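You operate a simulated robot arm through the tools that you are given. There is no shell and no other tool. Be economical: measure what you need, move in short steps, check, and stop when the job is done.

You run a simulated robot arm. Do the job below in one go: nothing can be reset, and whatever is moved stays where it is left.

TASK
Fetch the yellow cloth and set it on top of the large box on the top of the workbench.

The check looks at the end state, three seconds after you hand in, the way a careful person would. Anything else that was tipped, shoved, dropped, spilled or broken makes it a failure. Flat cloth is picked up by pressing the open fingertips on it (5 to 10 N) and closing them slowly along it; thin cloth reads only 2 to 8 mm in the jaws.

THE ROBOT
A 7-joint arm with a two-finger parallel gripper, fixed in place. Base frame: the origin is at the foot of the arm, x ahead of it, y to its left, z up; the work surface is at about z = 0. Units: cm, rad, N and s.
With the tool pointing down near the work surface it reaches from about 24 to 62 cm from the base axis. Its first joint turns from -1.152 to 1.152 rad. Payload 2.6 kg.
The TCP is the grasp point between the finger pads, 3 cm short of the fingertips. In the tool frame z runs along the fingers and y along their closing line. The gripper opens to 9.4 cm. The fingers are 2.8 cm wide and 1 cm thick; the gripper's body (5 by 9.6 cm) begins 5.5 cm behind the TCP.
Orientation is that of the tool frame in the base frame, as a unit quaternion [x, y, z, w]. With the fingers straight down and closing along the base's y, the tool's x points along the base's -x, its y along +y and its z along -z.

THE INTERFACE
- The arm moves only by the tool apply_moves. Its argument "plan" is a list that holds one entry, the list of rows, each a list of 5 numbers: the shift along the base's x, y, z in m, then the turn about the base's z in rad, then the closure in counts, from 0 (fully open) to 255 (shut). In form: [[[x, y, z, twist, gripper], ...]]. A call has 1 to 12 rows; each row shifts and turns the commanded pose from where the row before left it. Rows are played at 5 a second. More than 5 cm and 0.15 rad between two rows, or a gripper value outside its range, and nothing of the call is played. A pose out of reach is approached as far as the arm can. The call stops where the force on the tool passes 40 N (or 10 N more than at its start, if that is more) or the arm is blocked; 0.2 s more then pass. The fingers move at their own pace (about 7.2 cm/s each) and stop on an object; they squeeze with about 38 N. The grip force told is the motor's: it shows also when the fingers shut on nothing. Time passes only in rows, and 0.2 s behind the last, so rows that do not move let the fingers close. The reply holds the time, the measured pose of the TCP, the force on the tool along the base axes, the opening and the grip force, in the units named above and with some noise, and new pictures: "pictures" is both (left out), scene, wrist or none.
- Cameras (640 x 400 px; columns grow to the right, rows downward): "scene" is fixed at [2.97, 44.48, 53.66]; the picture's right is [-0.75, -0.66, 0.00], its down [-0.53, 0.60, -0.60] and it looks along [0.39, -0.45, -0.80] (base axes); focal length 311 px, centre (320, 200). "wrist" rides on the gripper at [-3.7, 0, -5.8] in the tool frame; the picture's right is [0.00, -1.00, 0.00], its down [0.97, 0.00, -0.24] and it looks along [0.24, 0.00, 0.97] (tool axes); focal length 218 px, centre (320, 200). There is no depth. A picture from a camera that has moved, and an enlarged one, comes with that camera's place and axes in the base frame and with its lens.
- enlarge(camera, box): a new picture of the part [left, top, right, bottom] of that camera's present view, enlarged. The clock stands still meanwhile.
- job_done(): hands the job in; it is judged then, once.

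Go step by step. Nothing tells you positions but the pictures and the camera data: compare them with the known pose of the tool, close in by small moves and look again before you grip or let go. The budget is 90 turns and 150 pictures, counting those below and the enlarged ones. Unless the task says otherwise, let go and move clear before handing in, and close with one line.

The tools are called after "Request:" as a command line: name --argument value ..., lists and objects as JSON in quotes. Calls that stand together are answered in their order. apply_moves: Moves the arm, as the interface text tells. Its arguments: {"type":"object","properties":{"plan":{"type":"array","items":{"type":"array","items":{"type":"array","items":{"type":"number"}}}},"pictures":{"type":"string","enum":["both","scene","wrist","none"]}},"required":["plan"]} The other tools are called the same way: enlarge (camera, box) takes an enlarged picture of a part of a camera's view; job_done () hands the job in.

At the start:

```text
time: 0.0
tool_pos: [26.33, 29.67, 28.97]
tcp_rot: [0.0, 1.0, -0.001, 0.0]
ft_force: [-0.3, 0.3, 0.0]
finger_gap: 9.39
grip_force: 0.1
```

scene: 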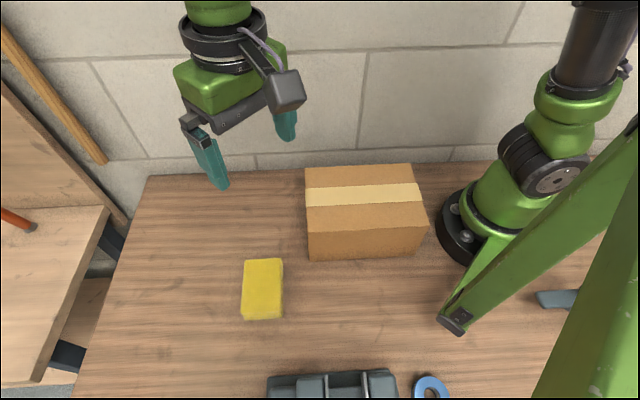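
wrist: 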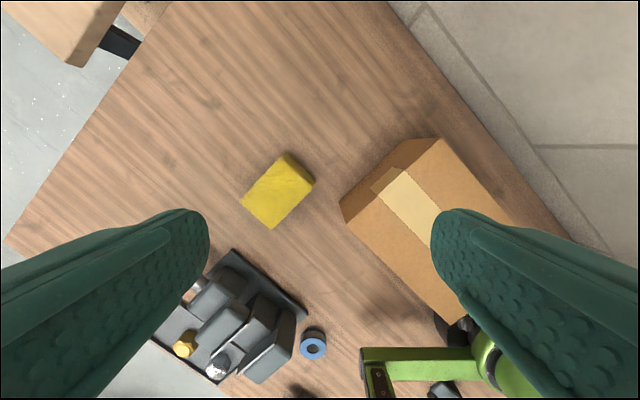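

I see the yellow cloth at about (23.5, 36) and the box, about 9 cm high, centred near (20, 13). I'll take a closer look at both before moving.

Request:
enlarge --camera "scene" --box '[210, 230, 322, 340]'

Request:
enlarge --camera "wrist" --box '[200, 120, 520, 320]'

```text
3.64 times, centred on (266, 285) of scene
camera zoom: at [2.97, 44.48, 53.66], right [-0.75, -0.66, 0.0], down [-0.53, 0.6, -0.6], along [0.39, -0.45, -0.8], focal length 1130 px, centre (516, -109)
```

zoom: 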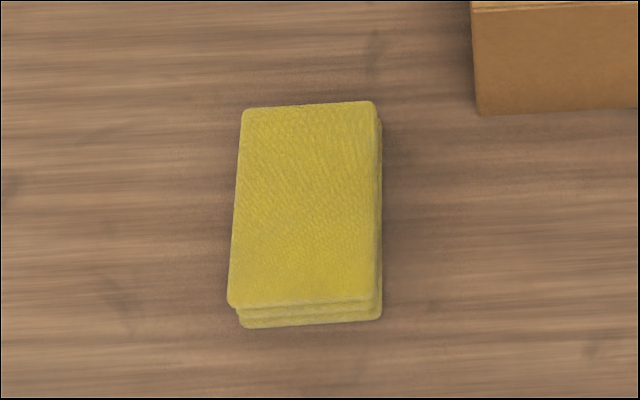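

```text
2.00 times, centred on (360, 220) of wrist
camera zoom: at [30.07, 29.69, 34.83], right [0.0, -1.0, 0.0], down [-0.97, 0.0, 0.24], along [-0.24, 0.0, -0.97], focal length 436 px, centre (240, 160)
```

zoom: 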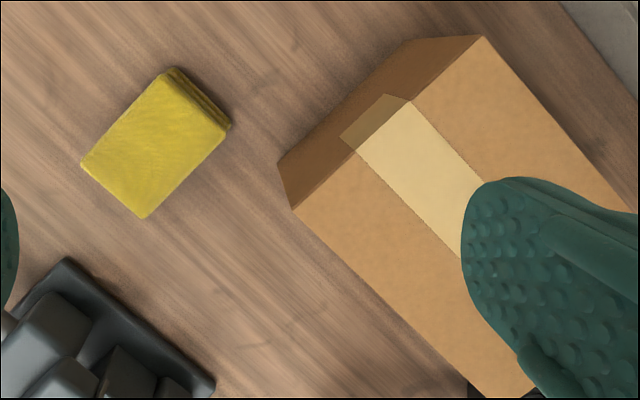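

The cloth is a folded stack about 6.7 × 9.8 cm and roughly 2 cm high, centred near (23.6, 35.6). Its short side lies at about 44° in the base frame. I'll turn the closing line onto that side and come down above it.

Request:
apply_moves --plan '[[[-0.00455, 0.00997, -0.025, -0.1333, 0], [-0.00455, 0.00997, -0.025, -0.1333, 0], [-0.00455, 0.00997, -0.025, -0.1333, 0], [-0.00455, 0.00997, -0.025, -0.1333, 0], [-0.00455, 0.00997, -0.025, -0.1333, 0], [-0.00455, 0.00997, -0.025, -0.1333, 0], [0, 0, 0, 0, 0]]]'

```text
time: 1.6
tool_pos: [23.68, 35.79, 14.08]
tcp_rot: [0.39, 0.921, 0.0, 0.0]
ft_force: [-0.2, 0.2, -0.1]
finger_gap: 9.39
grip_force: 0.0
camera wrist: at [26.23, 32.99, 19.9], right [-0.72, -0.7, 0.0], down [-0.68, 0.7, 0.24], along [-0.17, 0.17, -0.97], focal length 218 px, centre (320, 200)
```

scene: 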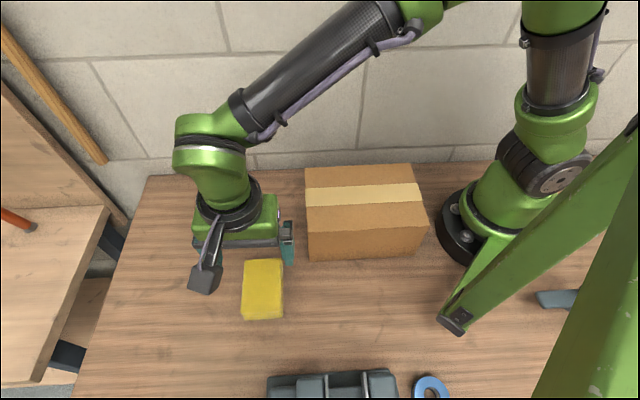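
wrist: 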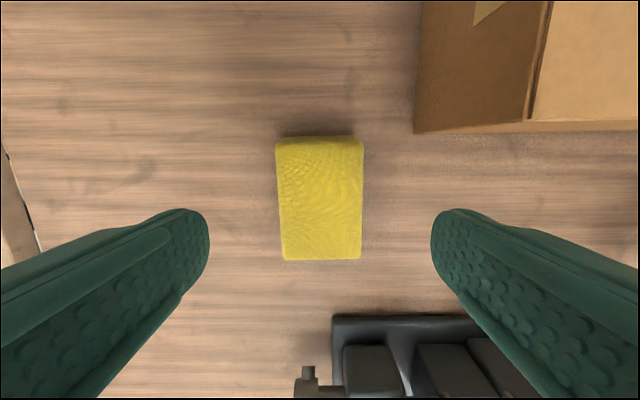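

The cloth is centred between the fingers and the closing line matches its short side. I'll go straight down until the fingertips sit just above the surface.

Request:
apply_moves --plan '[[[-0.002, 0.0015, -0.03, 0, 0], [-0.002, 0.001, -0.03, 0, 0], [0, 0, -0.02, 0, 0], [0, 0, -0.01, 0, 0], [0, 0, 0, 0, 0]]]'

```text
time: 2.8
tool_pos: [23.39, 36.06, 4.96]
tcp_rot: [0.39, 0.921, -0.001, 0.001]
ft_force: [-0.3, 0.3, -0.3]
finger_gap: 9.41
grip_force: 0.0
camera wrist: at [25.9, 33.22, 10.84], right [-0.72, -0.7, 0.0], down [-0.68, 0.7, 0.24], along [-0.17, 0.17, -0.97], focal length 218 px, centre (320, 200)
```

scene: 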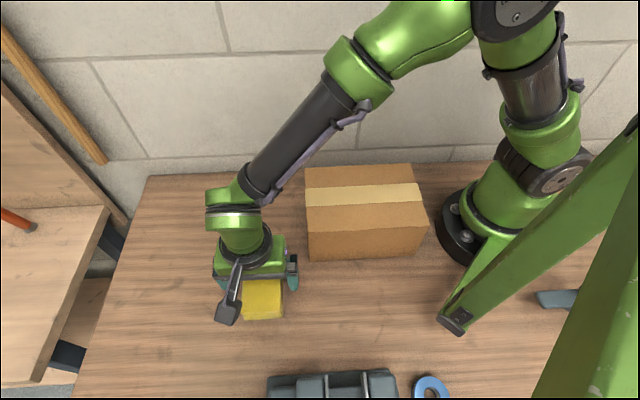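
wrist: 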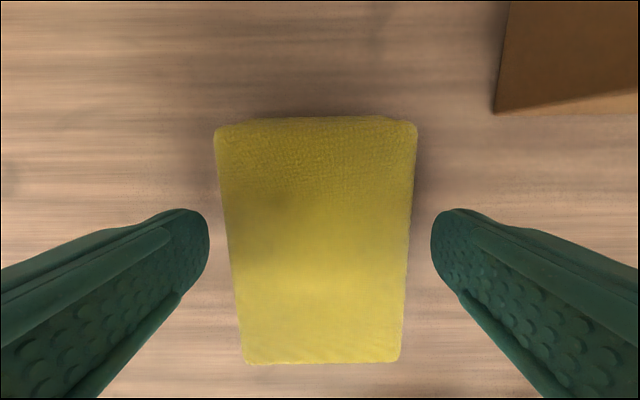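

The fingers straddle the cloth with room on both sides. I'll drop another 1.4 cm and close slowly on its edges.

Request:
apply_moves --plan '[[[0, 0, -0.007, 0, 0], [0, 0, -0.007, 0, 0], [0, 0, 0, 0, 40], [0, 0, 0, 0, 65], [0, 0, 0, 0, 80], [0, 0, 0, 0, 95], [0, 0, 0, 0, 110], [0, 0, 0, 0, 110]]]'

```text
time: 4.6
tool_pos: [23.23, 35.99, 3.58]
tcp_rot: [0.39, 0.921, 0.001, 0.0]
ft_force: [0.3, -0.8, -0.4]
finger_gap: 6.86
grip_force: 38.3
camera wrist: at [25.88, 33.26, 9.42], right [-0.72, -0.7, 0.0], down [-0.68, 0.7, 0.24], along [-0.17, 0.17, -0.97], focal length 218 px, centre (320, 200)
```

scene: 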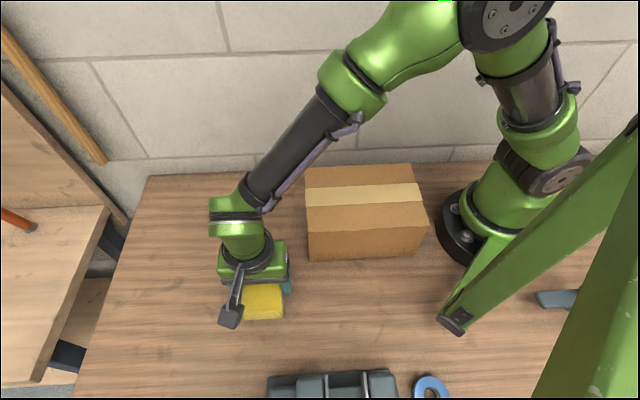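
wrist: 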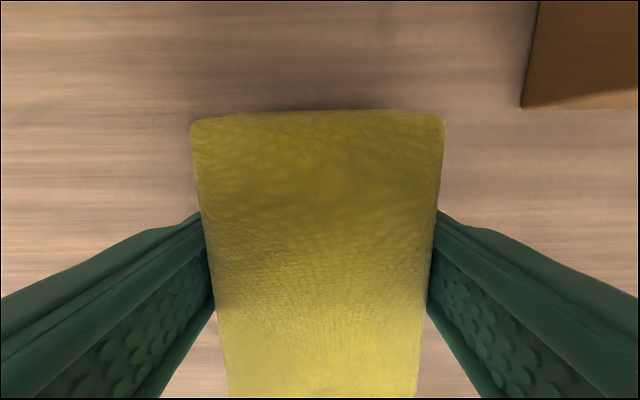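

The fingers stopped on the cloth at 6.9 cm with full grip force. Next I'll lift straight up and check that the whole stack comes along.

Request:
apply_moves --plan '[[[0, 0, 0.01, 0, 110], [0, 0, 0.03, 0, 110], [0, 0, 0.035, 0, 110], [0, 0, 0.035, 0, 110], [0, 0, 0.03, 0, 110], [0, 0, 0, 0, 110]]]'

```text
time: 6.0
tool_pos: [23.44, 36.08, 17.48]
tcp_rot: [0.39, 0.921, 0.0, 0.001]
ft_force: [-0.2, 0.3, -0.7]
finger_gap: 6.87
grip_force: 38.1
camera wrist: at [25.97, 33.4, 23.42], right [-0.72, -0.7, 0.0], down [-0.68, 0.7, 0.24], along [-0.17, 0.17, -0.97], focal length 218 px, centre (320, 200)
```

scene: 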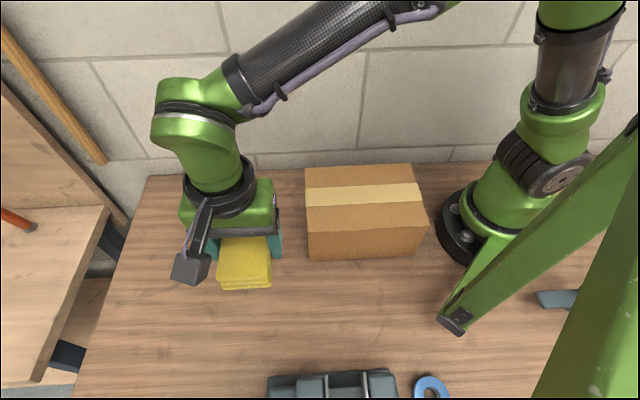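
wrist: 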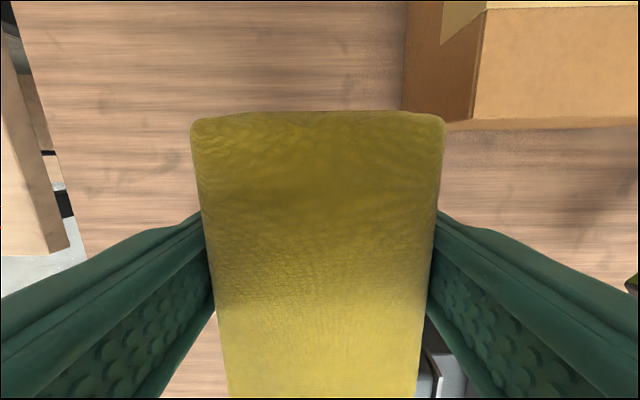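

The whole stack is held. I'll carry it at this height, with its underside about 5 cm above the box top, toward the outer part of the box near (22.5, 17).

Request:
apply_moves --plan '[[[-0.001, -0.027, 0, 0, 110], [-0.001, -0.027, 0, 0, 110], [-0.001, -0.027, 0, 0, 110], [-0.001, -0.027, 0, 0, 110], [-0.001, -0.027, 0, 0, 110], [-0.002, -0.027, 0, 0, 110], [-0.002, -0.027, 0, 0, 110], [0, 0, 0, 0, 110]]]'

```text
time: 7.8
tool_pos: [22.45, 16.95, 17.7]
tcp_rot: [0.39, 0.921, 0.0, -0.001]
ft_force: [0.3, 0.3, -0.8]
finger_gap: 6.9
grip_force: 38.3
camera wrist: at [24.95, 14.23, 23.52], right [-0.72, -0.7, 0.0], down [-0.68, 0.7, 0.24], along [-0.17, 0.17, -0.97], focal length 218 px, centre (320, 200)
```

scene: 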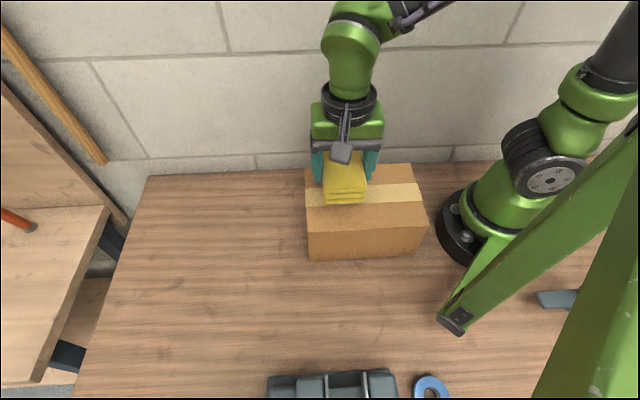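
wrist: 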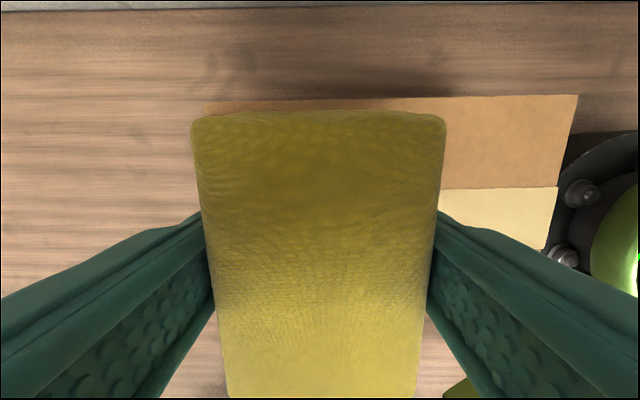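

The cloth is over the box and aligned with it. I'll move it about 1 cm further inward, lower it to just above the top, and look.

Request:
apply_moves --plan '[[[-0.004, -0.004, -0.012, 0, 110], [-0.004, -0.004, -0.012, 0, 110], [0, 0, -0.012, 0, 110], [0, 0, -0.006, 0, 110], [0, 0, 0, 0, 110]]]'

```text
time: 8.6
tool_pos: [21.66, 16.31, 14.51]
tcp_rot: [0.39, 0.921, 0.001, 0.0]
ft_force: [-3.3, -2.4, 7.8]
finger_gap: 6.87
grip_force: 37.8
stopped in row 4: the force on the tool passed its limit (the readings are from after the stop); the commanded pose is now the measured one
camera wrist: at [24.11, 13.55, 20.32], right [-0.72, -0.7, 0.0], down [-0.68, 0.7, 0.24], along [-0.17, 0.17, -0.97], focal length 218 px, centre (320, 200)
```

scene: 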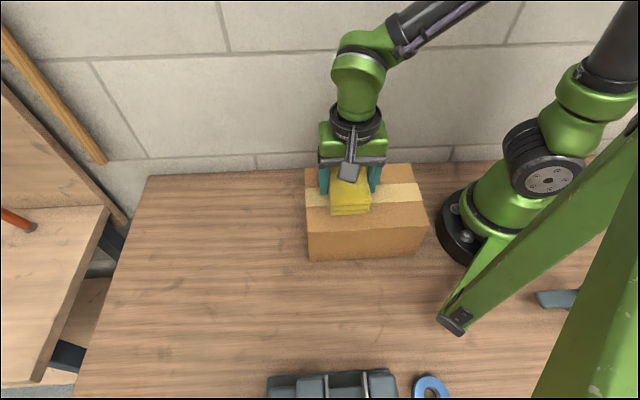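
wrist: 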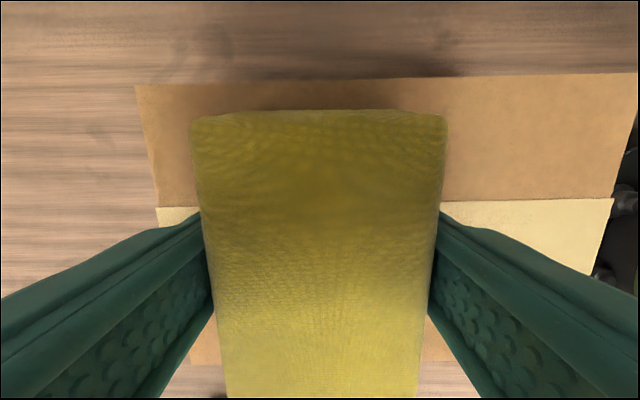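

The force stop at z = 14.5 looks like the cloth touching the box, because the views now agree on a box about 10.9 cm high. I'll zoom in to confirm before letting go.

Request:
enlarge --camera "scene" --box '[280, 110, 450, 270]'

Request:
apply_moves --plan '[[[0, 0, 0, 0, 110], [0, 0, 0, 0, 110]]]' --pictures "none"

```text
2.50 times, centred on (365, 190) of scene
camera zoom: at [2.97, 44.48, 53.66], right [-0.75, -0.66, 0.0], down [-0.53, 0.6, -0.6], along [0.39, -0.45, -0.8], focal length 777 px, centre (208, 225)
```

zoom: 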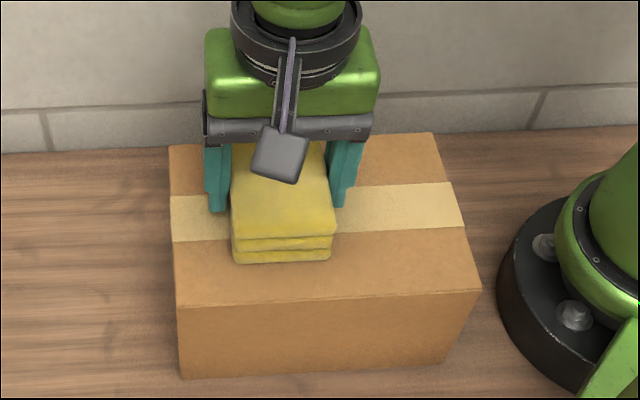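

```text
time: 9.2
tool_pos: [21.57, 16.33, 14.36]
tcp_rot: [0.39, 0.921, 0.001, 0.0]
ft_force: [-2.6, -1.7, 11.3]
finger_gap: 6.89
grip_force: 38.0
```

The cloth rests on the box with about 11 N of support and sits well inside the edges. I'll ease up slightly and open.

Request:
apply_moves --plan '[[[0, 0, 0.001, 0, 110], [0, 0, 0, 0, 65], [0, 0, 0, 0, 50], [0, 0, 0, 0, 30], [0, 0, 0, 0, 30]]]'

```text
time: 10.4
tool_pos: [21.58, 16.29, 14.57]
tcp_rot: [0.389, 0.921, 0.0, 0.001]
ft_force: [0.4, -0.1, 0.1]
finger_gap: 8.28
grip_force: 0.0
camera wrist: at [24.15, 13.52, 20.41], right [-0.72, -0.7, 0.0], down [-0.68, 0.7, 0.24], along [-0.17, 0.17, -0.97], focal length 218 px, centre (320, 200)
```

scene: 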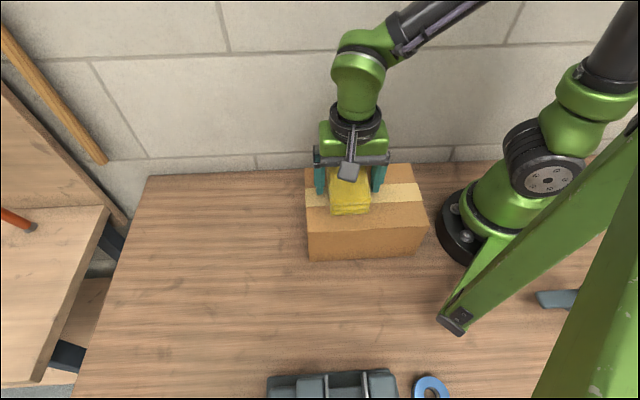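
wrist: 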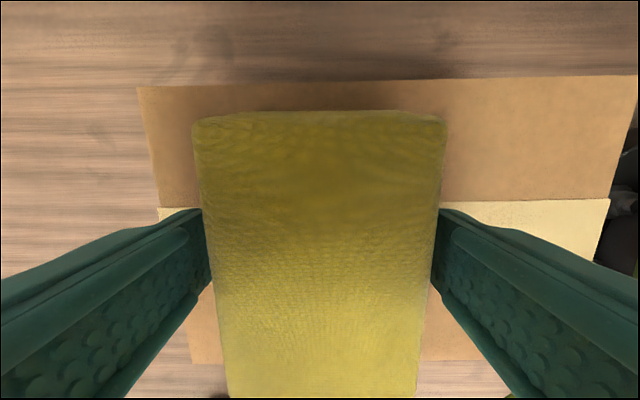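

The fingers are clear of the cloth and the force is zero. I'll lift straight up, then move away outward.

Request:
apply_moves --plan '[[[0, 0, 0.01, 0, 10], [0, 0, 0.02, 0, 10], [0, 0, 0.03, 0, 10], [0, 0, 0.03, 0, 10], [0.01, 0.03, 0.02, 0, 10], [0.01, 0.04, 0, 0, 10], [0.01, 0.04, 0, 0, 10], [0.01, 0.04, 0, 0, 10], [0, 0, 0, 0, 10]]]'

```text
time: 12.4
tool_pos: [25.71, 31.29, 25.65]
tcp_rot: [0.39, 0.921, 0.001, 0.0]
ft_force: [0.5, 0.0, -0.8]
finger_gap: 9.04
grip_force: 0.0
camera wrist: at [28.14, 28.62, 31.56], right [-0.72, -0.7, 0.0], down [-0.68, 0.7, 0.24], along [-0.17, 0.17, -0.97], focal length 218 px, centre (320, 200)
```

scene: 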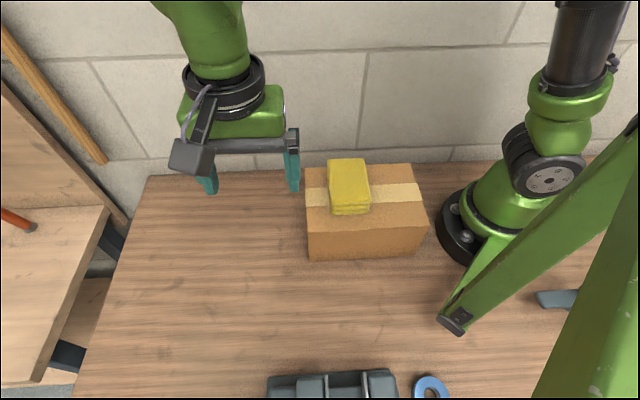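
wrist: 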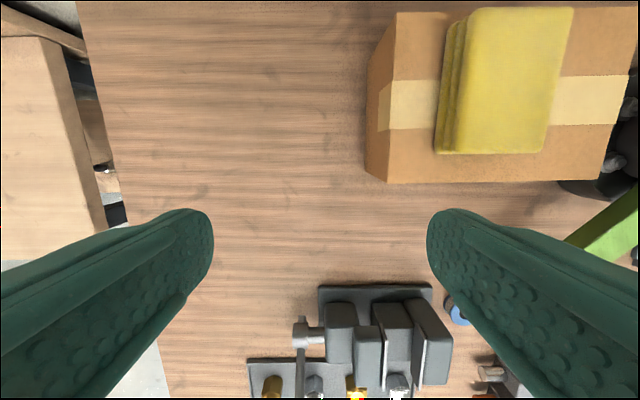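

The cloth sits folded and flat on top of the box, fully supported. The box is where it was and the arm is clear, so I'm handing in.

Request:
job_done

```text
The job is handed in.
```

The yellow cloth is on top of the large box, still folded; nothing else was moved and the gripper is open and clear.
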